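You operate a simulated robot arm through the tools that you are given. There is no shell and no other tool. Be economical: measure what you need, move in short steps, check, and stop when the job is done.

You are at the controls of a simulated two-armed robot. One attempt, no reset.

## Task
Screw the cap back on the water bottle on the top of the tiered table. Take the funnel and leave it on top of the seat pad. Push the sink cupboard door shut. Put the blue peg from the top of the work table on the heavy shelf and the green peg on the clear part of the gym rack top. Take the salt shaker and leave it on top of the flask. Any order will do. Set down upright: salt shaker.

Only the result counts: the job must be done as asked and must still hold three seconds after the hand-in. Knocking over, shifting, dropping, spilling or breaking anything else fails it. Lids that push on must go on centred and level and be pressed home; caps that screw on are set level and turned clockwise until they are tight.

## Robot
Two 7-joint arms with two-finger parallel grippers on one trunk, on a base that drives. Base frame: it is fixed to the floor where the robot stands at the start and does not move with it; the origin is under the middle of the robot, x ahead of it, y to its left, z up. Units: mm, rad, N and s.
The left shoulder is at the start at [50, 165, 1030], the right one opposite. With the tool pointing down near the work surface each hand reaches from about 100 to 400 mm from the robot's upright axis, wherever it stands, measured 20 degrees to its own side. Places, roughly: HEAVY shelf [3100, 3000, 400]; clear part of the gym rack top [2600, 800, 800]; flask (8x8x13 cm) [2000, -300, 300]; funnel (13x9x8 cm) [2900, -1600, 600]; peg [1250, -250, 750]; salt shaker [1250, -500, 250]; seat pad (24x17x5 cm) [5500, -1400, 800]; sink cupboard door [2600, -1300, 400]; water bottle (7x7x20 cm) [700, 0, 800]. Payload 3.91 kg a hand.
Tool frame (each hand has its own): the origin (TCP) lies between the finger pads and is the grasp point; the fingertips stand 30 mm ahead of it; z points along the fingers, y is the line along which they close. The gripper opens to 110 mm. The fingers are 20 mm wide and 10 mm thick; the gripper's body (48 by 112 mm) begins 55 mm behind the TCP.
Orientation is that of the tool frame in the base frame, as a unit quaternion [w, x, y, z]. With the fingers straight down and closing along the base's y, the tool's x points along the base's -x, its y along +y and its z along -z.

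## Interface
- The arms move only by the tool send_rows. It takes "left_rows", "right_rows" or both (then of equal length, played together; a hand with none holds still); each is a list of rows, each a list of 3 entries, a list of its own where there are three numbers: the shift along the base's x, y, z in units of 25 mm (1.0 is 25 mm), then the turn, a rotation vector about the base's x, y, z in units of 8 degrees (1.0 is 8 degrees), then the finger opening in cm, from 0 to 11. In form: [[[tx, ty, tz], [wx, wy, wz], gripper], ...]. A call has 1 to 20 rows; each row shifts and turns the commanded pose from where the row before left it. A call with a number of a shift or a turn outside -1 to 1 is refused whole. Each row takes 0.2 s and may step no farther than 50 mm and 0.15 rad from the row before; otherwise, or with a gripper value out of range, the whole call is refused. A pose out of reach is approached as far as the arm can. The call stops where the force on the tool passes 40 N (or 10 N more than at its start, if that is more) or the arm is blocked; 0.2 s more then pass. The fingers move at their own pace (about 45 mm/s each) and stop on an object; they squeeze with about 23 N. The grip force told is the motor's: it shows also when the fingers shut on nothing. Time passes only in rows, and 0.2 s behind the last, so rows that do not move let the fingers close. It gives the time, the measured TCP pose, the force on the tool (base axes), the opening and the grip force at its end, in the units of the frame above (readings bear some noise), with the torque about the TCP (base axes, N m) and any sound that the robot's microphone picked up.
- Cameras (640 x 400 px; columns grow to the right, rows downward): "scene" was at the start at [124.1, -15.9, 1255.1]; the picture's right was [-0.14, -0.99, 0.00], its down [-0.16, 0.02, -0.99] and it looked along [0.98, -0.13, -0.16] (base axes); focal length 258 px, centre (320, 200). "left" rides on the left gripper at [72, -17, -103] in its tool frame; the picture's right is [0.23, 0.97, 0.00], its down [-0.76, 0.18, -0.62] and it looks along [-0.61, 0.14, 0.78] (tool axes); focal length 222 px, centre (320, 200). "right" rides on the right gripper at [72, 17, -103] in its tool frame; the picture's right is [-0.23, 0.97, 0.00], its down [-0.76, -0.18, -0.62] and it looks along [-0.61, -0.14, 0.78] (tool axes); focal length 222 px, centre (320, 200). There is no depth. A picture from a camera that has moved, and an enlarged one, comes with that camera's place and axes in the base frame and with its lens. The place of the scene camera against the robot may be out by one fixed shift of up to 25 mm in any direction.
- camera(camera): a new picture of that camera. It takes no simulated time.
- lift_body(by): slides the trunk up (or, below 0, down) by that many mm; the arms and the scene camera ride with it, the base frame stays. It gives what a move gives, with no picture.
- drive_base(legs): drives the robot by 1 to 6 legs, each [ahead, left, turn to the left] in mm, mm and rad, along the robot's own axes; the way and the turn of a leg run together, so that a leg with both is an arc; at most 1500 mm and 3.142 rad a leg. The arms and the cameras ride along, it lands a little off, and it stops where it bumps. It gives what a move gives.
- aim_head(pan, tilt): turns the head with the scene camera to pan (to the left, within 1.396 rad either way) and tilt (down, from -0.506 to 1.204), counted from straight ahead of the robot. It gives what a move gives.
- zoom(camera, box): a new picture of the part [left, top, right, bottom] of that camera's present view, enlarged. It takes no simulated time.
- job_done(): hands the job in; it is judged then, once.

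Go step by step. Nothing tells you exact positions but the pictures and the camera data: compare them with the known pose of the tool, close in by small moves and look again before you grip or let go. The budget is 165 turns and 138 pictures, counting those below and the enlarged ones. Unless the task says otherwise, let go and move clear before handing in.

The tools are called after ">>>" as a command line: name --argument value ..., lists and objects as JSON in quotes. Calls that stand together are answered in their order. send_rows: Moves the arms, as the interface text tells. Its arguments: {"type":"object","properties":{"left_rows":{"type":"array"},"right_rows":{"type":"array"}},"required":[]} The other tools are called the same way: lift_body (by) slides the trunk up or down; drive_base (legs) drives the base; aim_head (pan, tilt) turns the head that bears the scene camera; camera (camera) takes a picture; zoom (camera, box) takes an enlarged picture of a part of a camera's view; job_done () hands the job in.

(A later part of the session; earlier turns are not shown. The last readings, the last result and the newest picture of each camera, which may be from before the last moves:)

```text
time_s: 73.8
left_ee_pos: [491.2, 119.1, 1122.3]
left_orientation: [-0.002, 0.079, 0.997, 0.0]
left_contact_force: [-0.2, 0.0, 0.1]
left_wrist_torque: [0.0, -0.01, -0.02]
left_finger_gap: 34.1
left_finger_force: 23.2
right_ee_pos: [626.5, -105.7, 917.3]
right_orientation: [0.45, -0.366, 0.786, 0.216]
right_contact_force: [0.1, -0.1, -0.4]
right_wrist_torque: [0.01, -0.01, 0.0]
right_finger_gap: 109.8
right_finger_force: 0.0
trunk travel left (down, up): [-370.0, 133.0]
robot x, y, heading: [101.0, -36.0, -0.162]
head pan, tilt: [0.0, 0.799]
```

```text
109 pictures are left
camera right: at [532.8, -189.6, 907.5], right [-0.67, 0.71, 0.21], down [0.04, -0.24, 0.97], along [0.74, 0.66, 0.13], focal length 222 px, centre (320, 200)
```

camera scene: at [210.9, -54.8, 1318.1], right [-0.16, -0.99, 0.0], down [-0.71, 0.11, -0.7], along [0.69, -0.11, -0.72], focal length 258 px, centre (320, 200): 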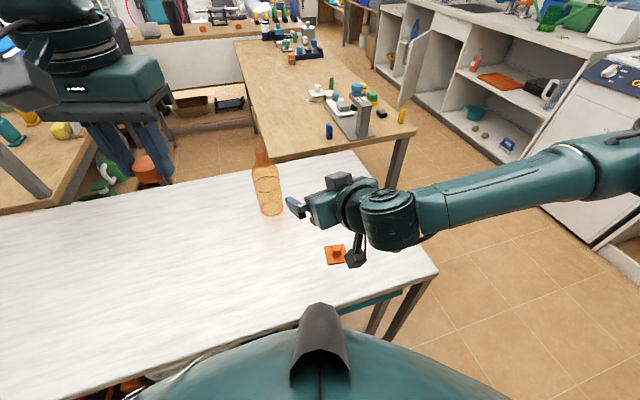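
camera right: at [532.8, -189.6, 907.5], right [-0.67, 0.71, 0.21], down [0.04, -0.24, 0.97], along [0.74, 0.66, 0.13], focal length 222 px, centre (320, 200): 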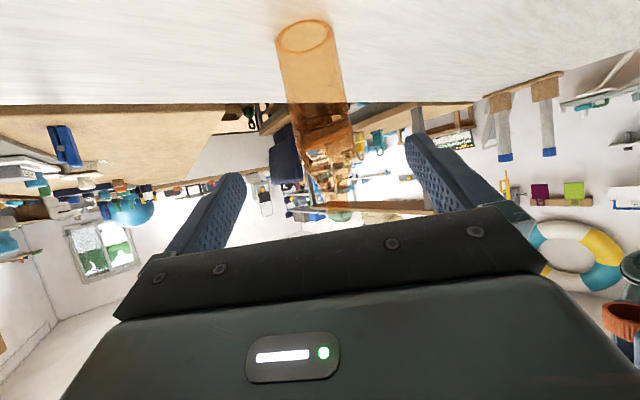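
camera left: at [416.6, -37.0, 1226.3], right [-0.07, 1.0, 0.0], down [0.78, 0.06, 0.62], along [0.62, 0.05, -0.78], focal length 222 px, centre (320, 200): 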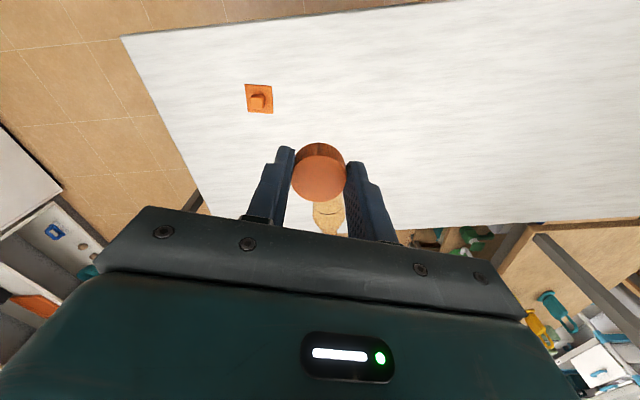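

Aligned with the bottle within a couple of mm. Advancing along the tool axis around the bottle, then a gentle close.

>>> send_rows --right_rows '[[[0.486, 0.593, -0.446], [0, 0, 0], 11], [[0.486, 0.593, -0.446], [0, 0, 0], 11], [[0.486, 0.593, -0.446], [0, 0, 0], 11], [[0.486, 0.593, -0.446], [0, 0, 0], 11], [[0.486, 0.593, -0.446], [0, 0, 0], 11], [[0.486, 0.593, -0.446], [0, 0, 0], 11], [[0.486, 0.593, -0.446], [0, 0, 0], 11], [[0, 0, 0], [0, 0, 0], 11]]'

>>> camera --camera "right"

>>> camera --camera "scene"

```text
time_s: 75.6
left_ee_pos: [491.1, 118.5, 1122.3]
left_orientation: [-0.001, 0.079, 0.997, 0.0]
left_contact_force: [-0.3, -0.4, -0.7]
left_wrist_torque: [0.02, -0.02, 0.03]
left_finger_gap: 34.0
left_finger_force: 22.7
right_ee_pos: [710.5, -0.1, 837.2]
right_orientation: [0.45, -0.365, 0.786, 0.215]
right_contact_force: [0.0, 0.1, 0.5]
right_wrist_torque: [-0.01, 0.02, -0.01]
right_finger_gap: 109.9
right_finger_force: 0.1
trunk travel left (down, up): [-370.0, 133.0]
robot x, y, heading: [99.5, -34.5, -0.163]
head pan, tilt: [0.0, 0.799]
```

```text
108 pictures are left
camera right: at [616.9, -86.2, 827.5], right [-0.67, 0.71, 0.21], down [0.04, -0.24, 0.97], along [0.74, 0.66, 0.13], focal length 222 px, centre (320, 200)
```

right: 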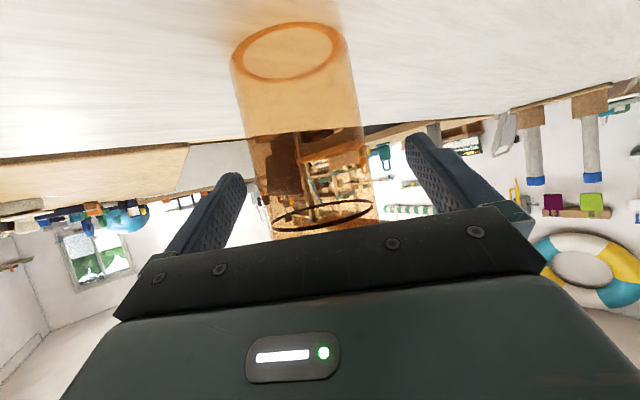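

```text
107 pictures are left
camera scene: at [210.8, -55.0, 1318.1], right [-0.16, -0.99, 0.0], down [-0.71, 0.11, -0.7], along [0.69, -0.11, -0.72], focal length 258 px, centre (320, 200)
```

scene: 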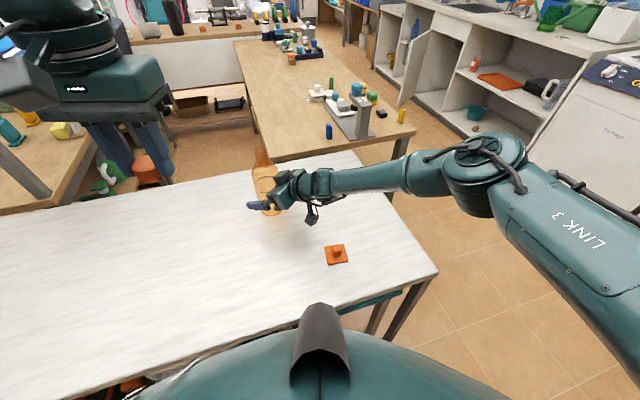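

Small lateral correction (about 4 mm), then close on the bottle.

>>> send_rows --right_rows '[[[0.14, -0.16, 0], [0, 0, 0], 11], [[0, 0, 0], [0, 0, 0], 9], [[0, 0, 0], [0, 0, 0], 8], [[0, 0, 0], [0, 0, 0], 7], [[0, 0, 0], [0, 0, 0], 6], [[0, 0, 0], [0, 0, 0], 6], [[0, 0, 0], [0, 0, 0], 6]]'

>>> camera --camera "right"

```text
time_s: 77.2
left_ee_pos: [490.5, 119.8, 1122.0]
left_orientation: [-0.002, 0.078, 0.997, 0.0]
left_contact_force: [0.4, -0.3, -0.6]
left_wrist_torque: [0.02, 0.0, 0.03]
left_finger_gap: 33.9
left_finger_force: 23.1
right_ee_pos: [716.0, -5.2, 838.7]
right_orientation: [0.45, -0.366, 0.786, 0.215]
right_contact_force: [0.2, 0.9, 1.0]
right_wrist_torque: [0.0, -0.07, -0.04]
right_finger_gap: 66.1
right_finger_force: 23.1
trunk travel left (down, up): [-370.0, 133.0]
robot x, y, heading: [98.9, -37.1, -0.167]
head pan, tilt: [0.0, 0.799]
```

```text
106 pictures are left
camera right: at [621.0, -90.6, 828.3], right [-0.67, 0.71, 0.21], down [0.04, -0.24, 0.97], along [0.74, 0.66, 0.13], focal length 222 px, centre (320, 200)
```

right: 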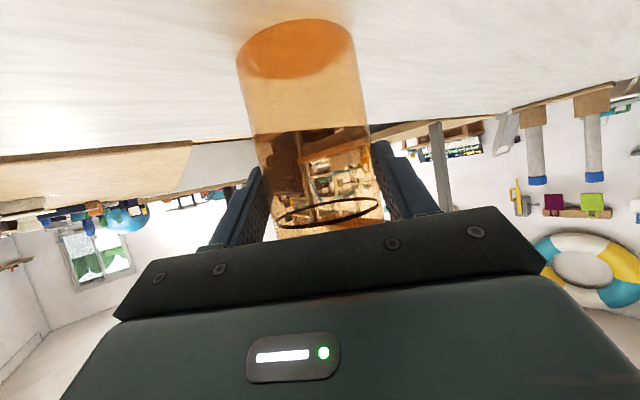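

The bottle is held. Now I'll bring the left hand with the cap near the mouth, pre-turned counter-clockwise for a long clockwise twist.

>>> send_rows --left_rows '[[[1, -0.25, -0.2], [0, 0, 0.75], 2.5], [[1, -0.25, -0.2], [0, 0, 0.75], 2.5], [[1, -0.25, -0.2], [0, 0, 0.75], 2.5], [[1, -0.25, -0.2], [0, 0, 0.75], 2.5], [[1, -0.25, -0.2], [0, 0, 0.75], 2.5], [[1, -0.25, -0.2], [0, 0, 0.75], 2.5], [[1, -0.25, -0.2], [0, 0, 0.75], 2.5], [[0.8, -0.25, -0.2], [0, 0, 0.75], 2.5], [[0, 0, 0], [0, 0, 0], 2.5]]'

>>> camera --camera "left"

>>> zoom --camera "scene" --box '[200, 80, 360, 240]'

```text
time_s: 79.2
left_ee_pos: [684.7, 69.5, 1082.7]
left_orientation: [-0.002, -0.334, 0.943, 0.0]
left_contact_force: [-0.9, 0.3, -0.7]
left_wrist_torque: [-0.01, 0.02, 0.01]
left_finger_gap: 33.9
left_finger_force: 22.7
right_ee_pos: [714.9, -5.5, 837.8]
right_orientation: [0.45, -0.366, 0.786, 0.216]
right_contact_force: [-0.4, 0.1, 2.3]
right_wrist_torque: [-0.03, -0.05, -0.04]
right_finger_gap: 66.2
right_finger_force: 22.8
trunk travel left (down, up): [-370.0, 133.0]
robot x, y, heading: [97.3, -33.8, -0.161]
head pan, tilt: [0.0, 0.799]
```

```text
105 pictures are left
camera left: at [639.7, 10.3, 1187.1], right [-0.79, 0.61, 0.0], down [0.48, 0.62, 0.62], along [0.38, 0.49, -0.78], focal length 222 px, centre (320, 200)
```

left: 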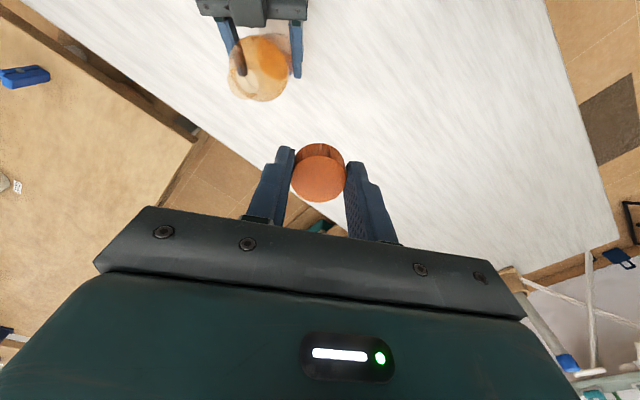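

```text
2.50 times, centred on (280, 160) of scene
camera zoom: at [210.6, -54.8, 1318.1], right [-0.16, -0.99, 0.0], down [-0.71, 0.11, -0.7], along [0.69, -0.11, -0.72], focal length 644 px, centre (420, 300)
```

zoom: 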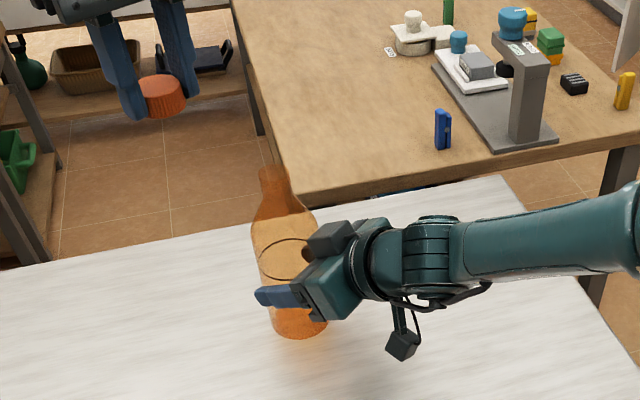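

>>> zoom --camera "left" --box '[190, 0, 350, 110]'

```text
3.64 times, centred on (270, 55) of left
camera zoom: at [639.7, 10.3, 1187.1], right [-0.79, 0.61, 0.0], down [0.48, 0.62, 0.62], along [0.38, 0.49, -0.78], focal length 808 px, centre (502, 727)
```

zoom: 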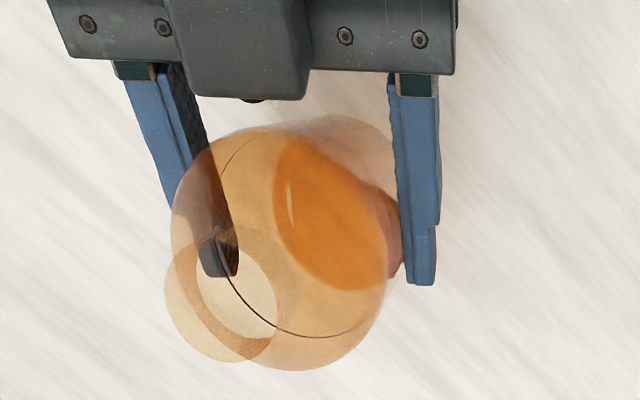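

The mouth is at about (722, 1, 961). I'll move the cap above it and check from the other cameras.

>>> send_rows --left_rows '[[[0.49, -0.93, -0.6], [0, 0, 0], 2.5], [[0.49, -0.93, -0.6], [0, 0, 0], 2.5], [[0.49, -0.92, -0.8], [0, 0, 0], 2.5], [[0, 0, 0], [0, 0, 0], 2.5]]'

>>> zoom --camera "scene" --box '[200, 80, 360, 240]'

>>> camera --camera "left"

```text
time_s: 80.2
left_ee_pos: [721.4, 0.4, 1031.2]
left_orientation: [0.0, -0.333, 0.943, 0.0]
left_contact_force: [-0.8, 0.5, 0.3]
left_wrist_torque: [-0.02, 0.01, 0.02]
left_finger_gap: 33.7
left_finger_force: 22.1
right_ee_pos: [714.5, -5.7, 838.3]
right_orientation: [0.45, -0.366, 0.786, 0.215]
right_contact_force: [-0.2, 0.5, 2.6]
right_wrist_torque: [-0.03, -0.06, 0.0]
right_finger_gap: 66.3
right_finger_force: 22.9
trunk travel left (down, up): [-370.0, 133.0]
robot x, y, heading: [99.8, -32.5, -0.157]
head pan, tilt: [0.0, 0.799]
```

```text
2.50 times, centred on (280, 160) of scene
camera zoom: at [210.5, -54.8, 1318.2], right [-0.16, -0.99, 0.0], down [-0.71, 0.11, -0.7], along [0.69, -0.11, -0.72], focal length 644 px, centre (420, 300)
```

zoom: 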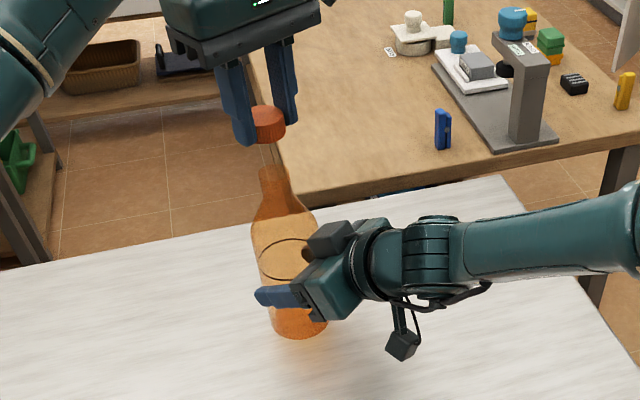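

```text
101 pictures are left
camera left: at [676.0, -59.4, 1135.2], right [-0.79, 0.61, 0.0], down [0.48, 0.62, 0.62], along [0.38, 0.49, -0.78], focal length 222 px, centre (320, 200)
```

left: 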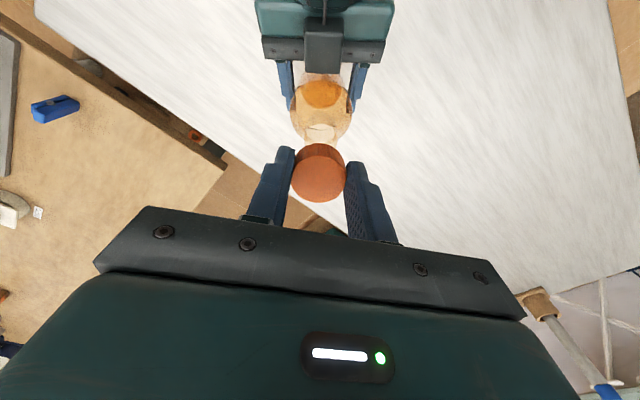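

>>> zoom --camera "left" --box '[270, 80, 370, 205]'

```text
3.20 times, centred on (320, 142) of left
camera zoom: at [676.0, -59.4, 1135.2], right [-0.79, 0.61, 0.0], down [0.48, 0.62, 0.62], along [0.38, 0.49, -0.78], focal length 711 px, centre (320, 384)
```

zoom: 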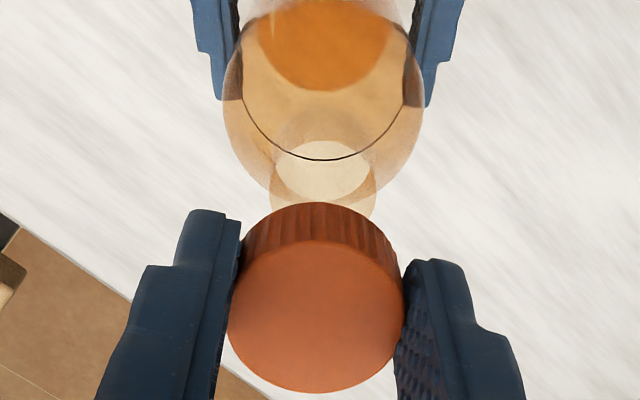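

Cap and mouth line up in both cameras. I'll lower gently until contact.

>>> send_rows --left_rows '[[[0, 0, -0.6], [0, 0, 0], 2.5], [[0, 0, -0.5], [0, 0, 0], 2.5], [[0, 0, -0.2], [0, 0, 0], 2.5], [[0, 0, -0.12], [0, 0, 0], 2.5], [[0, 0, -0.12], [0, 0, 0], 2.5], [[0, 0, 0], [0, 0, 0], 2.5]]'

>>> zoom --camera "scene" --box '[220, 90, 320, 190]'

```text
time_s: 81.6
left_ee_pos: [722.8, 1.7, 993.1]
left_orientation: [-0.001, -0.333, 0.943, 0.0]
left_contact_force: [-1.0, -0.7, -0.4]
left_wrist_torque: [-0.02, 0.0, -0.01]
left_finger_gap: 34.0
left_finger_force: 23.4
right_ee_pos: [714.4, -6.5, 837.4]
right_orientation: [0.45, -0.365, 0.786, 0.214]
right_contact_force: [0.0, -0.1, 3.5]
right_wrist_torque: [-0.1, -0.07, -0.03]
right_finger_gap: 66.3
right_finger_force: 22.9
trunk travel left (down, up): [-370.0, 133.0]
robot x, y, heading: [101.6, -33.8, -0.156]
head pan, tilt: [0.0, 0.799]
```

```text
4.00 times, centred on (270, 140) of scene
camera zoom: at [210.6, -54.9, 1318.1], right [-0.16, -0.99, 0.0], down [-0.71, 0.11, -0.7], along [0.69, -0.11, -0.72], focal length 1031 px, centre (520, 440)
```

zoom: 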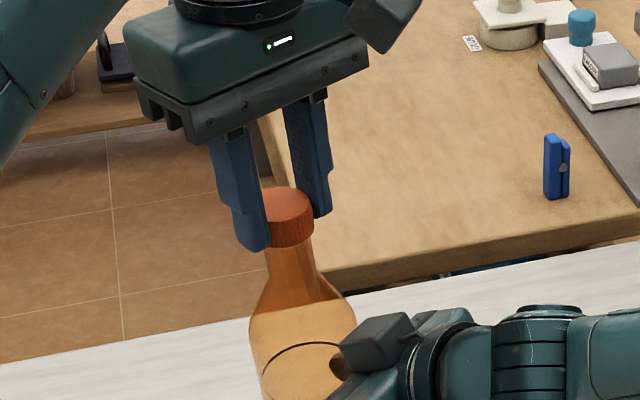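

The cap sits right at the mouth with no contact force yet. Lowering further in small steps.

>>> send_rows --left_rows '[[[0, 0, -0.12], [0, 0, 0], 2.5], [[0, 0, -0.12], [0, 0, 0], 2.5], [[0, 0, 0], [0, 0, 0], 2.5]]'

>>> send_rows --left_rows '[[[0, 0, -0.1], [0, 0, 0], 2.5], [[0, 0, 0], [0, 0, 0], 2.5]]'

>>> zoom --camera "scene" --box '[220, 90, 320, 190]'

```text
time_s: 82.4
left_ee_pos: [721.3, 3.0, 991.3]
left_orientation: [0.001, -0.334, 0.942, -0.001]
left_contact_force: [0.8, 0.9, 16.7]
left_wrist_torque: [-0.09, 0.12, 0.02]
left_finger_gap: 33.8
left_finger_force: 23.0
right_ee_pos: [714.4, -6.7, 837.4]
right_orientation: [0.449, -0.367, 0.786, 0.215]
right_contact_force: [4.3, 1.2, -3.6]
right_wrist_torque: [0.15, -0.66, 0.02]
right_finger_gap: 66.5
right_finger_force: 22.9
trunk travel left (down, up): [-370.0, 133.0]
robot x, y, heading: [100.0, -34.9, -0.164]
head pan, tilt: [0.0, 0.799]
```

```text
time_s: 83.0
left_ee_pos: [720.4, 1.8, 988.2]
left_orientation: [0.002, -0.334, 0.943, -0.002]
left_contact_force: [1.4, -0.5, 20.7]
left_wrist_torque: [-0.09, 0.09, -0.02]
left_finger_gap: 34.0
left_finger_force: 23.3
right_ee_pos: [712.9, -5.3, 836.8]
right_orientation: [0.449, -0.366, 0.786, 0.215]
right_contact_force: [1.3, -0.4, -6.7]
right_wrist_torque: [-0.23, -0.47, -0.04]
right_finger_gap: 66.5
right_finger_force: 23.0
trunk travel left (down, up): [-370.0, 133.0]
robot x, y, heading: [96.9, -36.3, -0.159]
head pan, tilt: [0.0, 0.799]
```

```text
4.00 times, centred on (270, 140) of scene
camera zoom: at [209.4, -55.0, 1318.3], right [-0.16, -0.99, 0.0], down [-0.71, 0.11, -0.7], along [0.69, -0.11, -0.72], focal length 1031 px, centre (520, 440)
```

zoom: 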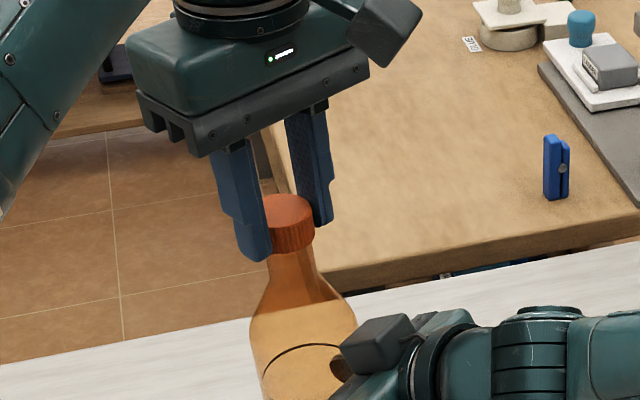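

Contact with about 20 N down. Now turning clockwise.

>>> send_rows --left_rows '[[[0, 0, 0], [0, 0, -0.9], 2.5], [[0, 0, 0], [0, 0, -0.9], 2.5], [[0, 0, 0], [0, 0, -0.9], 2.5], [[0, 0, 0], [0, 0, -0.9], 2.5], [[0, 0, 0], [0, 0, -0.9], 2.5], [[0, 0, 0], [0, 0, -0.9], 2.5], [[0, 0, 0], [0, 0, -0.9], 2.5], [[0, 0, 0], [0, 0, 0], 2.5]]'

>>> zoom --camera "scene" --box '[220, 90, 320, 190]'

```text
time_s: 84.8
left_ee_pos: [720.6, 1.4, 984.8]
left_orientation: [-0.001, 0.1, 0.995, 0.0]
left_contact_force: [-3.4, 2.3, -0.1]
left_wrist_torque: [0.06, 0.08, 0.0]
left_finger_gap: 34.1
left_finger_force: 23.1
right_ee_pos: [715.1, -5.6, 837.3]
right_orientation: [0.45, -0.365, 0.786, 0.215]
right_contact_force: [4.3, -2.4, 2.7]
right_wrist_torque: [0.26, 0.13, -0.05]
right_finger_gap: 66.2
right_finger_force: 23.0
trunk travel left (down, up): [-370.0, 133.0]
robot x, y, heading: [98.6, -34.1, -0.157]
head pan, tilt: [0.0, 0.799]
```

```text
4.00 times, centred on (270, 140) of scene
camera zoom: at [210.7, -54.9, 1318.2], right [-0.16, -0.99, 0.0], down [-0.71, 0.11, -0.7], along [0.69, -0.11, -0.72], focal length 1031 px, centre (520, 440)
```

zoom: 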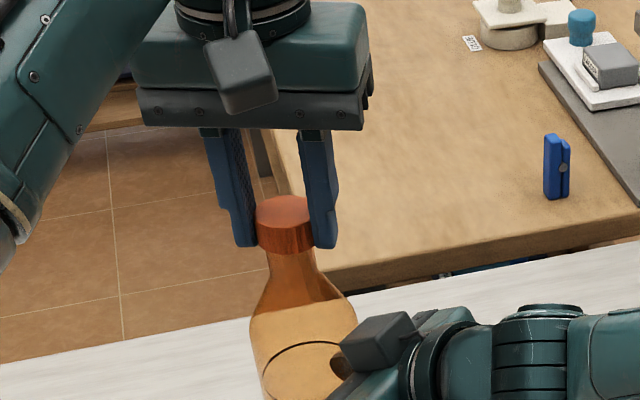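

The cap dropped about 3 mm with force vanishing, so it seems to be threading. I'll keep turning with a slight downward follow.

>>> send_rows --left_rows '[[[0, 0, -0.05], [0, 0, -0.9], 2.5], [[0, 0, -0.05], [0, 0, -0.9], 2.5], [[0, 0, -0.05], [0, 0, -0.9], 2.5], [[0, 0, -0.05], [0, 0, -0.9], 2.5], [[0, 0, -0.05], [0, 0, -0.9], 2.5], [[0, 0, -0.05], [0, 0, -0.9], 2.5], [[0, 0, 0], [0, 0, -0.9], 2.5], [[0, 0, 0], [0, 0, -0.9], 2.5], [[0, 0, 0], [0, 0, 0], 2.5]]'

```text
time_s: 86.8
left_ee_pos: [720.7, 0.8, 980.3]
left_orientation: [0.0, 0.567, 0.824, 0.001]
left_contact_force: [0.7, 6.8, -1.2]
left_wrist_torque: [0.16, -0.02, 0.0]
left_finger_gap: 33.7
left_finger_force: 23.1
right_ee_pos: [714.6, -5.8, 838.3]
right_orientation: [0.449, -0.366, 0.786, 0.215]
right_contact_force: [-0.9, -8.2, 6.5]
right_wrist_torque: [0.51, -0.21, -0.13]
right_finger_gap: 66.2
right_finger_force: 23.4
trunk travel left (down, up): [-370.0, 133.0]
robot x, y, heading: [101.1, -35.0, -0.158]
head pan, tilt: [0.0, 0.799]
```

>>> send_rows --left_rows '[[[0, 0.04, -0.03], [0, 0, -0.9], 2.5], [[0, 0.04, -0.03], [0, 0, -0.9], 2.5], [[0, 0, -0.03], [0, 0, -0.9], 2.5], [[0, 0, -0.03], [0, 0, -0.9], 2.5], [[0, 0, -0.03], [0, 0, -0.9], 2.5], [[0, 0, -0.03], [0, 0, -0.9], 2.5], [[0, 0, -0.03], [0, 0, -0.9], 2.5], [[0, 0, -0.03], [0, 0, -0.9], 2.5], [[0, 0, 0], [0, 0, 0], 2.5]]'

>>> camera --camera "scene"

```text
time_s: 88.8
left_ee_pos: [719.4, 1.6, 974.1]
left_orientation: [0.003, 0.894, 0.447, 0.004]
left_contact_force: [0.3, -2.2, 23.0]
left_wrist_torque: [-0.09, 0.13, 0.01]
left_finger_gap: 34.3
left_finger_force: 22.3
right_ee_pos: [712.6, -5.1, 838.4]
right_orientation: [0.448, -0.367, 0.786, 0.215]
right_contact_force: [0.7, 4.5, -4.5]
right_wrist_torque: [-0.42, -0.09, 0.05]
right_finger_gap: 66.0
right_finger_force: 22.6
trunk travel left (down, up): [-370.0, 133.0]
robot x, y, heading: [96.7, -35.7, -0.162]
head pan, tilt: [0.0, 0.799]
```

```text
96 pictures are left
camera scene: at [209.1, -54.7, 1318.4], right [-0.16, -0.99, 0.0], down [-0.71, 0.11, -0.7], along [0.69, -0.11, -0.72], focal length 258 px, centre (320, 200)
```

scene: 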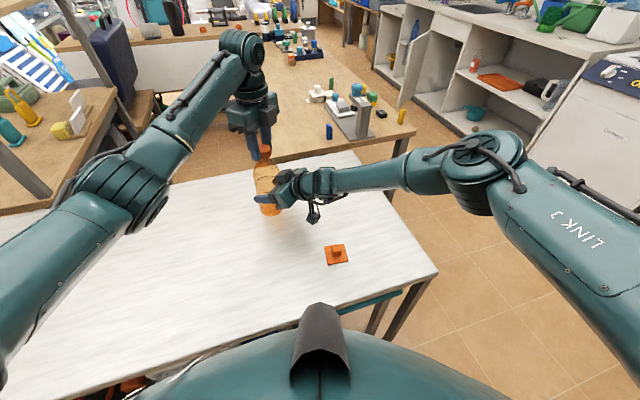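

Now bottomed with 23 N. Keep turning and watch for resisting torque.

>>> send_rows --left_rows '[[[0, 0, 0], [0, 0, -0.9], 2.5], [[0, 0, 0], [0, 0, -0.9], 2.5], [[0, 0, 0], [0, 0, -0.9], 2.5], [[0, 0, 0], [0, 0, -0.9], 2.5], [[0, 0, 0], [0, 0, -0.9], 2.5], [[0, 0, 0], [0, 0, -0.9], 2.5], [[0, 0, 0], [0, 0, 0], 2.5]]'

>>> zoom --camera "scene" --box '[220, 90, 320, 190]'

```text
time_s: 90.4
left_ee_pos: [719.1, 3.0, 974.2]
left_orientation: [0.001, 0.996, 0.087, 0.003]
left_contact_force: [7.3, -6.8, 16.8]
left_wrist_torque: [-0.17, 0.1, 0.03]
left_finger_gap: 34.0
left_finger_force: 22.9
right_ee_pos: [712.7, -3.6, 837.1]
right_orientation: [0.45, -0.367, 0.785, 0.216]
right_contact_force: [-11.0, 8.2, -4.7]
right_wrist_torque: [-0.77, -0.51, 0.0]
right_finger_gap: 66.2
right_finger_force: 22.7
trunk travel left (down, up): [-370.0, 133.0]
robot x, y, heading: [94.5, -35.9, -0.161]
head pan, tilt: [0.0, 0.799]
```

```text
4.00 times, centred on (270, 140) of scene
camera zoom: at [209.5, -54.7, 1318.2], right [-0.16, -0.99, 0.0], down [-0.71, 0.11, -0.7], along [0.69, -0.11, -0.72], focal length 1031 px, centre (520, 440)
```

zoom: 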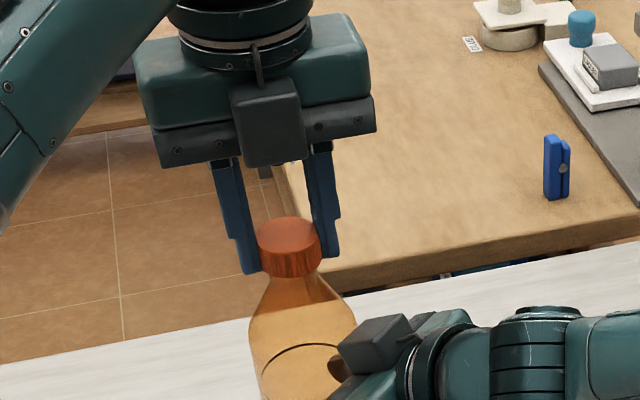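

>>> send_rows --left_rows '[[[0.04, -0.04, 0], [0, 0, -0.9], 2.5], [[0.04, -0.04, 0], [0, 0, -0.9], 2.5], [[0, 0, 0], [0, 0, -0.9], 2.5], [[0, 0, 0], [0, 0, -0.9], 2.5], [[0, 0, 0], [0, 0, -0.9], 2.5], [[0, 0, 0], [0, 0, -0.9], 2.5], [[0, 0, 0], [0, 0, -0.9], 2.5], [[0, 0, 0], [0, 0, -0.9], 2.5], [[0, 0, 0], [0, 0, 0], 2.5]]'

```text
time_s: 92.4
left_ee_pos: [724.4, -0.4, 973.1]
left_orientation: [0.001, 0.95, -0.313, 0.003]
left_contact_force: [0.1, -6.1, 12.4]
left_wrist_torque: [-0.47, -0.24, -0.01]
left_finger_gap: 33.9
left_finger_force: 23.0
left hand out of reach, approached as far as the arm can: row 7, 8
right_ee_pos: [714.1, -5.2, 836.0]
right_orientation: [0.448, -0.366, 0.786, 0.215]
right_contact_force: [-0.5, 5.5, -10.9]
right_wrist_torque: [-0.5, 0.24, 0.0]
right_finger_gap: 65.9
right_finger_force: 22.7
trunk travel left (down, up): [-370.0, 133.0]
robot x, y, heading: [95.5, -33.5, -0.157]
head pan, tilt: [0.0, 0.799]
```

The wrist is at its limit after about 250° of turn. I'll release, wind back, and check the cap.

>>> send_rows --left_rows '[[[0, 0, 0], [0, 0, 0], 6], [[0, 0, 0], [0, 0, 0], 6], [[0, 0, 0], [0, 0, 0], 6], [[0, 0, 0], [0, 0, 0], 6]]'

>>> zoom --camera "scene" --box '[220, 90, 320, 190]'

>>> camera --camera "left"

```text
time_s: 93.4
left_ee_pos: [722.5, 1.6, 971.6]
left_orientation: [0.0, 0.95, -0.313, 0.0]
left_contact_force: [0.1, -0.3, -0.5]
left_wrist_torque: [-0.01, 0.03, 0.01]
left_finger_gap: 60.2
left_finger_force: 0.1
right_ee_pos: [713.7, -5.7, 837.6]
right_orientation: [0.45, -0.366, 0.786, 0.216]
right_contact_force: [0.6, 0.5, 0.1]
right_wrist_torque: [0.02, -0.01, 0.04]
right_finger_gap: 65.8
right_finger_force: 22.7
trunk travel left (down, up): [-370.0, 133.0]
robot x, y, heading: [96.3, -35.3, -0.157]
head pan, tilt: [0.0, 0.799]
```

```text
4.00 times, centred on (270, 140) of scene
camera zoom: at [211.0, -54.9, 1318.1], right [-0.16, -0.99, 0.0], down [-0.71, 0.11, -0.7], along [0.69, -0.11, -0.72], focal length 1031 px, centre (520, 440)
```

zoom: 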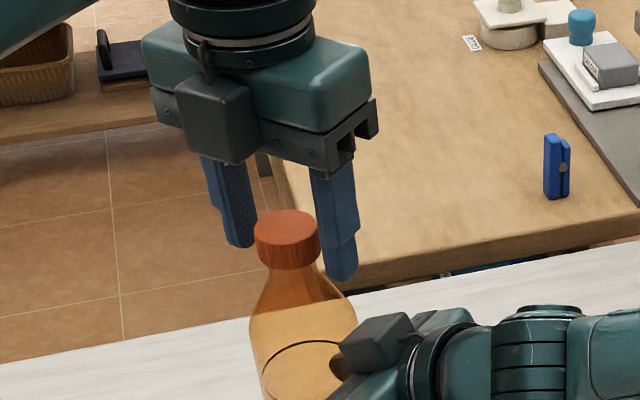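

```text
93 pictures are left
camera left: at [791.7, -30.1, 1076.1], right [-0.4, -0.92, 0.0], down [-0.72, 0.31, 0.62], along [-0.57, 0.25, -0.78], focal length 222 px, centre (320, 200)
```

left: 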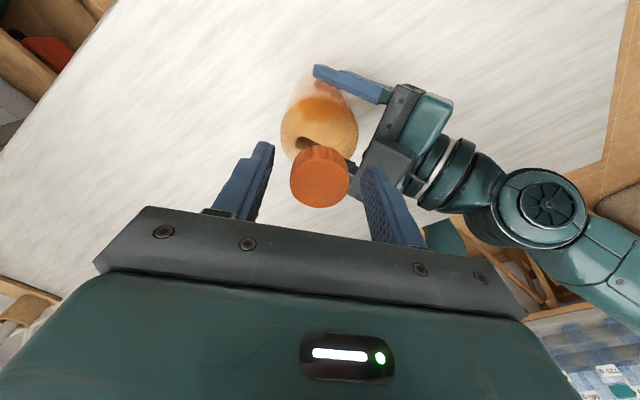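

The cap is on and level. I'll wind the wrist back with the fingers open, then regrip and turn again.

>>> send_rows --left_rows '[[[0, 0, 0.1], [0, 0, 1], 6], [[0, 0, 0], [0, 0, 1], 6], [[0, 0, 0], [0, 0, 1], 6], [[0, 0, 0], [0, 0, 1], 6], [[0, 0, 0], [0, 0, 1], 6], [[0, 0, 0], [0, 0, 1], 6], [[0, 0, 0], [0, 0, 1], 6], [[0, 0, 0], [0, 0, 1], 6], [[0, 0, 0], [0, 0, 1], 6], [[0, 0, 0], [0, 0, 1], 6], [[0, 0, 0], [0, 0, 1], 6], [[0, 0, 0], [0, 0, 1], 6], [[0, 0, 0], [0, 0, 1], 6], [[0, 0, 0], [0, 0, 1], 6], [[0, 0, 0], [0, 0, 1], 6], [[0, 0, 0], [0, 0, 1], 6], [[0, 0, 0], [0, 0, 1], 6], [[0, 0, 0], [0, 0, 1], 6], [[0, 0, 0], [0, 0, 1], 6], [[0, 0, 0], [0, 0, 1], 6]]'

>>> send_rows --left_rows '[[[0, 0, 0], [0, 0, 1], 6], [[0, 0, 0], [0, 0, 1], 6], [[0, 0, 0], [0, 0, 1], 6], [[0, 0, 0], [0, 0, 1], 6], [[0, 0, 0], [0, 0, 1], 6], [[0, 0, 0], [0, 0, 1], 6], [[0, 0, 0], [0, 0, 1], 6], [[0, 0, 0], [0, 0, 1], 6], [[0, 0, 0], [0, 0, 1], 6], [[0, 0, 0], [0, 0, 1], 6], [[0, 0, 0], [0, 0, 0], 6]]'

>>> zoom --camera "left" --box '[240, 100, 400, 230]'

```text
time_s: 97.6
left_ee_pos: [723.4, 0.5, 975.0]
left_orientation: [-0.001, 0.472, 0.882, 0.0]
left_contact_force: [0.1, -0.8, -0.6]
left_wrist_torque: [-0.03, 0.03, 0.01]
left_finger_gap: 60.2
left_finger_force: 0.2
right_ee_pos: [715.3, -4.2, 836.9]
right_orientation: [0.449, -0.366, 0.786, 0.216]
right_contact_force: [0.1, -0.9, -0.9]
right_wrist_torque: [-0.02, 0.0, 0.04]
right_finger_gap: 65.9
right_finger_force: 23.3
trunk travel left (down, up): [-370.0, 133.0]
robot x, y, heading: [103.8, -33.4, -0.163]
head pan, tilt: [0.0, 0.799]
```

```text
time_s: 100.0
left_ee_pos: [723.7, 1.8, 974.1]
left_orientation: [-0.001, -0.204, 0.979, -0.001]
left_contact_force: [0.7, 0.2, 0.1]
left_wrist_torque: [0.02, 0.02, 0.03]
left_finger_gap: 60.1
left_finger_force: 0.1
right_ee_pos: [715.9, -5.6, 837.4]
right_orientation: [0.449, -0.366, 0.786, 0.216]
right_contact_force: [-0.6, 0.1, -1.2]
right_wrist_torque: [0.01, -0.01, -0.01]
right_finger_gap: 65.9
right_finger_force: 23.1
trunk travel left (down, up): [-370.0, 133.0]
robot x, y, heading: [100.3, -36.6, -0.164]
head pan, tilt: [0.0, 0.799]
```

```text
3.08 times, centred on (320, 165) of left
camera zoom: at [663.3, -44.4, 1078.3], right [-0.6, 0.8, 0.0], down [0.63, 0.47, 0.62], along [0.5, 0.37, -0.78], focal length 684 px, centre (320, 308)
```

zoom: 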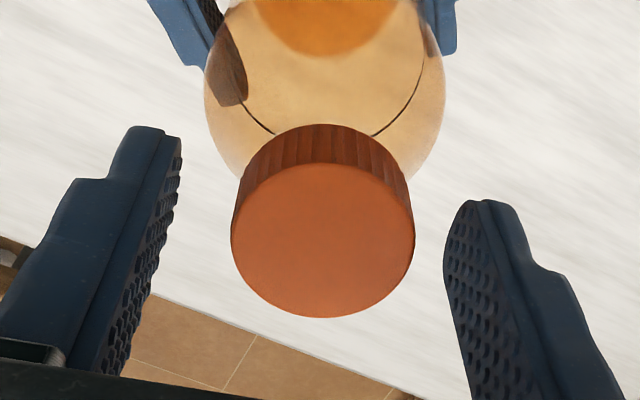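

Regrip slightly higher and recentred, then turn clockwise again.

>>> send_rows --left_rows '[[[-0.13, -0.13, 0.2], [0, 0, 0], 6], [[0, 0, 0], [0, 0, 0], 4], [[0, 0, 0], [0, 0, 0], 2.5], [[0, 0, 0], [0, 0, 0], 2.5], [[0, 0, 0], [0, 0, 0], 2.5]]'

>>> send_rows --left_rows '[[[0, 0, 0], [0, 0, -0.9], 2.5], [[0, 0, 0], [0, 0, -0.9], 2.5], [[0, 0, 0], [0, 0, -0.9], 2.5], [[0, 0, 0], [0, 0, -0.9], 2.5], [[0, 0, 0], [0, 0, -0.9], 2.5], [[0, 0, 0], [0, 0, -0.9], 2.5], [[0, 0, 0], [0, 0, -0.9], 2.5], [[0, 0, 0], [0, 0, -0.9], 2.5], [[0, 0, 0], [0, 0, 0], 2.5]]'

>>> zoom --camera "scene" --box '[220, 90, 320, 190]'

```text
time_s: 101.2
left_ee_pos: [721.0, -1.2, 978.8]
left_orientation: [0.0, -0.204, 0.979, 0.0]
left_contact_force: [-2.1, 3.5, 0.2]
left_wrist_torque: [0.14, 0.06, 0.03]
left_finger_gap: 33.9
left_finger_force: 23.5
right_ee_pos: [714.9, -6.4, 836.8]
right_orientation: [0.449, -0.366, 0.786, 0.215]
right_contact_force: [1.8, -3.7, 0.0]
right_wrist_torque: [0.45, 0.25, -0.04]
right_finger_gap: 65.7
right_finger_force: 23.6
trunk travel left (down, up): [-370.0, 133.0]
robot x, y, heading: [96.8, -30.4, -0.16]
head pan, tilt: [0.0, 0.799]
```

```text
time_s: 103.2
left_ee_pos: [719.5, -2.1, 979.0]
left_orientation: [-0.002, 0.295, 0.955, 0.001]
left_contact_force: [-5.9, 10.9, -0.5]
left_wrist_torque: [0.64, 0.42, 0.06]
left_finger_gap: 33.8
left_finger_force: 23.1
right_ee_pos: [716.8, -6.6, 837.3]
right_orientation: [0.45, -0.366, 0.786, 0.215]
right_contact_force: [6.2, -10.4, 0.3]
right_wrist_torque: [0.85, 0.39, -0.1]
right_finger_gap: 66.3
right_finger_force: 23.5
trunk travel left (down, up): [-370.0, 133.0]
robot x, y, heading: [99.0, -31.5, -0.16]
head pan, tilt: [0.0, 0.799]
```

```text
4.00 times, centred on (270, 140) of scene
camera zoom: at [210.9, -54.9, 1318.1], right [-0.16, -0.99, 0.0], down [-0.71, 0.11, -0.7], along [0.69, -0.11, -0.72], focal length 1031 px, centre (520, 440)
```

zoom: 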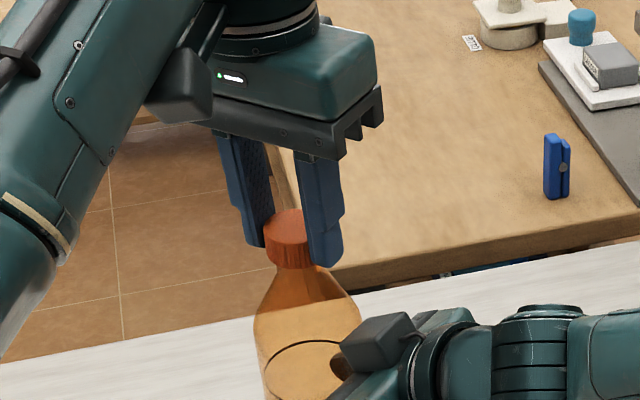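

Sideways force building; I'll relieve it with a small shift while continuing to turn.

>>> send_rows --left_rows '[[[-0.05, 0.09, -0.02], [0, 0, -0.9], 2.5], [[-0.05, 0.09, -0.02], [0, 0, -0.9], 2.5], [[0, 0, -0.02], [0, 0, -0.9], 2.5], [[0, 0, -0.02], [0, 0, -0.9], 2.5], [[0, 0, -0.02], [0, 0, -0.9], 2.5], [[0, 0, -0.02], [0, 0, -0.9], 2.5], [[0, 0, 0], [0, 0, 0], 2.5]]'

>>> send_rows --left_rows '[[[0, 0, -0.02], [0, 0, -0.9], 2.5], [[0, 0, -0.02], [0, 0, -0.9], 2.5], [[0, 0, -0.02], [0, 0, -0.9], 2.5], [[0, 0, -0.02], [0, 0, -0.9], 2.5], [[0, 0, -0.02], [0, 0, -0.9], 2.5], [[0, 0, -0.02], [0, 0, -0.9], 2.5], [[0, 0, 0], [0, 0, 0], 2.5]]'

```text
time_s: 104.8
left_ee_pos: [717.2, 0.9, 978.0]
left_orientation: [0.001, 0.626, 0.78, 0.001]
left_contact_force: [3.1, -1.6, 4.4]
left_wrist_torque: [-0.04, -0.07, -0.01]
left_finger_gap: 33.7
left_finger_force: 22.8
right_ee_pos: [713.9, -5.4, 836.6]
right_orientation: [0.449, -0.366, 0.786, 0.216]
right_contact_force: [-1.9, 2.7, -3.2]
right_wrist_torque: [-0.25, -0.2, 0.03]
right_finger_gap: 65.8
right_finger_force: 23.2
trunk travel left (down, up): [-370.0, 133.0]
robot x, y, heading: [97.2, -33.1, -0.157]
head pan, tilt: [0.0, 0.799]
```

```text
time_s: 106.4
left_ee_pos: [717.5, 2.4, 974.5]
left_orientation: [0.001, 0.869, 0.495, 0.001]
left_contact_force: [8.6, -2.4, 14.0]
left_wrist_torque: [-0.12, -0.28, 0.26]
left_finger_gap: 33.9
left_finger_force: 23.1
right_ee_pos: [713.5, -4.5, 837.3]
right_orientation: [0.449, -0.367, 0.786, 0.215]
right_contact_force: [-10.3, 3.0, -6.8]
right_wrist_torque: [-0.35, -0.64, -0.21]
right_finger_gap: 66.0
right_finger_force: 22.7
trunk travel left (down, up): [-370.0, 133.0]
robot x, y, heading: [99.9, -32.1, -0.159]
head pan, tilt: [0.0, 0.799]
```

A resisting torque (0.26 N m) has appeared, so it is tightening. A few more degrees.

>>> send_rows --left_rows '[[[0.06, -0.02, 0], [0, 0, -0.9], 2.5], [[0.06, -0.02, 0], [0, 0, -0.9], 2.5], [[0, 0, 0], [0, 0, -0.9], 2.5], [[0, 0, 0], [0, 0, 0], 2.5]]'

>>> zoom --camera "scene" --box '[220, 90, 320, 190]'

```text
time_s: 107.4
left_ee_pos: [720.1, 1.0, 972.4]
left_orientation: [0.0, 0.946, 0.324, 0.0]
left_contact_force: [5.2, -2.8, 2.9]
left_wrist_torque: [0.0, -0.11, 0.32]
left_finger_gap: 34.5
left_finger_force: 22.9
right_ee_pos: [715.1, -5.8, 838.5]
right_orientation: [0.45, -0.365, 0.786, 0.215]
right_contact_force: [-5.0, 2.3, -3.7]
right_wrist_torque: [-0.4, -0.56, -0.26]
right_finger_gap: 66.2
right_finger_force: 22.8
trunk travel left (down, up): [-370.0, 133.0]
robot x, y, heading: [95.8, -35.1, -0.164]
head pan, tilt: [0.0, 0.799]
```

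```text
4.00 times, centred on (270, 140) of scene
camera zoom: at [210.9, -54.9, 1318.1], right [-0.16, -0.99, 0.0], down [-0.71, 0.11, -0.7], along [0.69, -0.11, -0.72], focal length 1031 px, centre (520, 440)
```

zoom: 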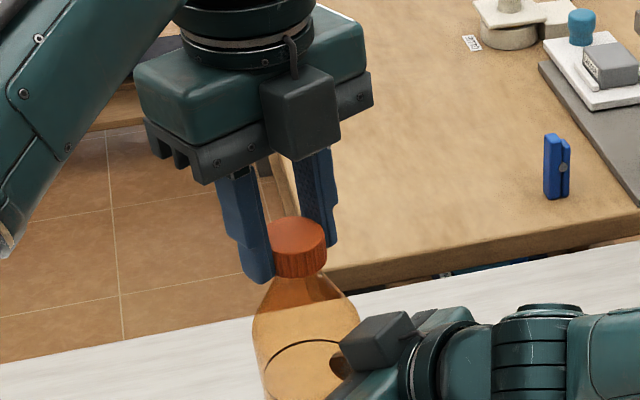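

>>> send_rows --left_rows '[[[0.02, -0.02, 0], [0, 0, -0.9], 2.5], [[0, 0, 0], [0, 0, -0.9], 2.5], [[0, 0, 0], [0, 0, -0.9], 2.5], [[0, 0, 0], [0, 0, -0.9], 2.5], [[0, 0, 0], [0, 0, -0.9], 2.5], [[0, 0, 0], [0, 0, -0.9], 2.5], [[0, 0, 0], [0, 0, 0], 2.5]]'

>>> zoom --camera "scene" --box '[220, 90, 320, 190]'

```text
time_s: 109.0
left_ee_pos: [720.6, 1.1, 973.3]
left_orientation: [0.0, 0.999, -0.048, 0.001]
left_contact_force: [2.2, -7.2, -1.7]
left_wrist_torque: [-0.12, 0.02, 0.36]
left_finger_gap: 34.4
left_finger_force: 23.1
right_ee_pos: [714.6, -5.6, 837.5]
right_orientation: [0.45, -0.366, 0.786, 0.215]
right_contact_force: [-2.4, 8.0, 1.1]
right_wrist_torque: [-0.93, -0.32, -0.32]
right_finger_gap: 66.6
right_finger_force: 23.3
trunk travel left (down, up): [-370.0, 133.0]
robot x, y, heading: [97.6, -38.2, -0.16]
head pan, tilt: [0.0, 0.799]
```

```text
4.00 times, centred on (270, 140) of scene
camera zoom: at [210.9, -54.9, 1318.1], right [-0.16, -0.99, 0.0], down [-0.71, 0.11, -0.7], along [0.69, -0.11, -0.72], focal length 1031 px, centre (520, 440)
```

zoom: 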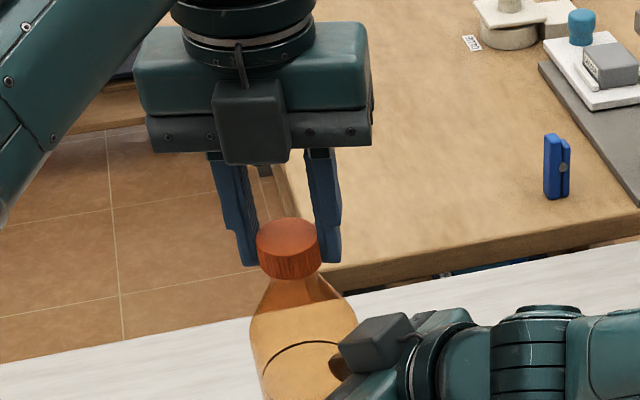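

Torque has saturated at about 0.36 N m: the cap is tight. Releasing the left hand and raising it, then opening the right.

>>> send_rows --left_rows '[[[0, 0, 0], [0, 0, 0], 4.5], [[0, 0, 0], [0, 0, 0], 6], [[0, 0, 0], [0, 0, 0], 6], [[0, 0, 1], [0, 0, 0.9], 6], [[0, 0, 1], [0, 0, 0.9], 6], [[0, 0, 1], [0, 0, 0.9], 6], [[0, 0, 1], [0, 0, 0.9], 6], [[0, 0, 1], [0, 0, 0.9], 6], [[0, 0, 1], [0, 0, 0.9], 6], [[-1, 0.4, 0], [0, 0, 0.9], 6], [[-1, 0.4, 0], [0, 0, 0.9], 6], [[-1, 0.4, 0], [0, 0, 0.9], 6], [[-1, 0.4, 0], [0, 0, 0.9], 6], [[-1, 0.4, 0], [0, 0, 0.9], 6], [[-1, 0.4, 0], [0, 0, 0.9], 6], [[-1, 0, 0], [0, 0, 0.9], 6], [[-1, 0, 0], [0, 0, 0.9], 6], [[-1, 0, 0], [0, 0, 0.9], 6], [[-1, 0, 0], [0, 0, 0.9], 6], [[0, 0, 0], [0, 0, 0.9], 6]]'

>>> zoom --camera "scene" --box '[200, 90, 360, 230]'

>>> camera --camera "right"

```text
time_s: 113.2
left_ee_pos: [469.2, 60.0, 1124.4]
left_orientation: [-0.001, 0.522, 0.853, 0.0]
left_contact_force: [0.1, 0.1, -0.3]
left_wrist_torque: [0.02, 0.03, 0.01]
left_finger_gap: 59.8
left_finger_force: 0.0
right_ee_pos: [713.9, -5.7, 837.7]
right_orientation: [0.45, -0.366, 0.786, 0.216]
right_contact_force: [-0.9, 0.5, -0.3]
right_wrist_torque: [0.01, 0.04, 0.01]
right_finger_gap: 66.1
right_finger_force: 23.0
trunk travel left (down, up): [-370.0, 133.0]
robot x, y, heading: [98.5, -33.6, -0.164]
head pan, tilt: [0.0, 0.799]
```

```text
2.86 times, centred on (280, 160) of scene
camera zoom: at [211.0, -54.9, 1318.1], right [-0.16, -0.99, 0.0], down [-0.71, 0.11, -0.7], along [0.69, -0.11, -0.72], focal length 736 px, centre (434, 314)
```

zoom: 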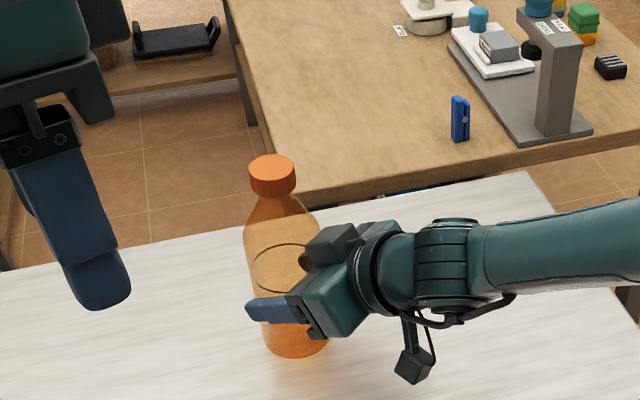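

```text
87 pictures are left
camera right: at [621.0, -90.6, 828.1], right [-0.67, 0.71, 0.21], down [0.04, -0.24, 0.97], along [0.74, 0.66, 0.13], focal length 222 px, centre (320, 200)
```

right: 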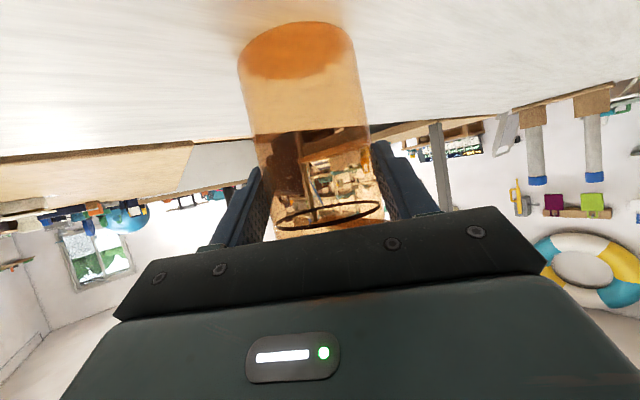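

The cap is on and level. Opening the right hand and backing out along its axis.

>>> send_rows --right_rows '[[[0, 0, 0], [0, 0, 0], 8], [[0, 0, 0], [0, 0, 0], 10], [[0, 0, 0], [0, 0, 0], 11], [[0, 0, 0], [0, 0, 0], 11], [[-0.49, -0.6, 0.45], [0, 0, 0], 11], [[-0.49, -0.6, 0.45], [0, 0, 0], 11], [[-0.49, -0.6, 0.45], [0, 0, 0], 11], [[-0.49, -0.6, 0.45], [0, 0, 0], 11], [[-0.49, -0.6, 0.45], [0, 0, 0], 11], [[-0.49, -0.6, 0.45], [0, 0, 0], 11], [[-0.49, -0.6, 0.45], [0, 0, 0], 11], [[-0.49, -0.6, 0.45], [0, 0, 0], 11], [[-0.5, -0.5, 0.9], [0, 0, 0], 11], [[-0.5, -0.5, 0.9], [0, 0, 0], 11], [[-0.5, -0.5, 0.9], [0, 0, 0], 11], [[-0.5, -0.5, 0.9], [0, 0, 0], 11]]'

>>> camera --camera "scene"

```text
time_s: 116.6
left_ee_pos: [470.4, 61.8, 1125.1]
left_orientation: [0.0, 0.522, 0.853, 0.001]
left_contact_force: [0.6, -0.5, -0.2]
left_wrist_torque: [-0.04, -0.03, -0.02]
left_finger_gap: 60.1
left_finger_force: 0.0
right_ee_pos: [567.4, -175.2, 1018.9]
right_orientation: [0.451, -0.366, 0.785, 0.215]
right_contact_force: [-0.1, 0.1, -0.7]
right_wrist_torque: [0.01, 0.0, 0.0]
right_finger_gap: 110.4
right_finger_force: 0.1
trunk travel left (down, up): [-370.0, 133.0]
robot x, y, heading: [101.1, -33.0, -0.165]
head pan, tilt: [0.0, 0.799]
```

```text
86 pictures are left
camera scene: at [210.5, -54.8, 1318.1], right [-0.16, -0.99, 0.0], down [-0.71, 0.11, -0.7], along [0.69, -0.11, -0.72], focal length 258 px, centre (320, 200)
```

scene: 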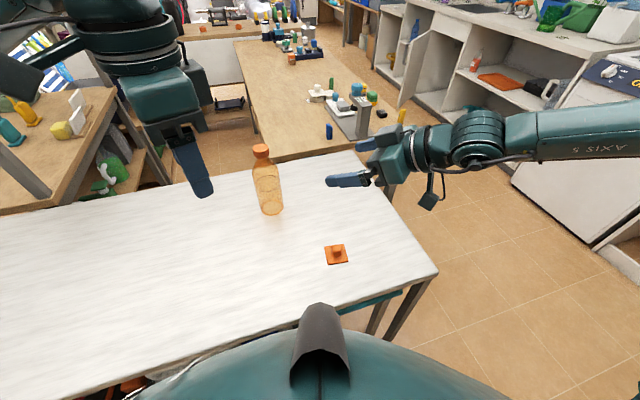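

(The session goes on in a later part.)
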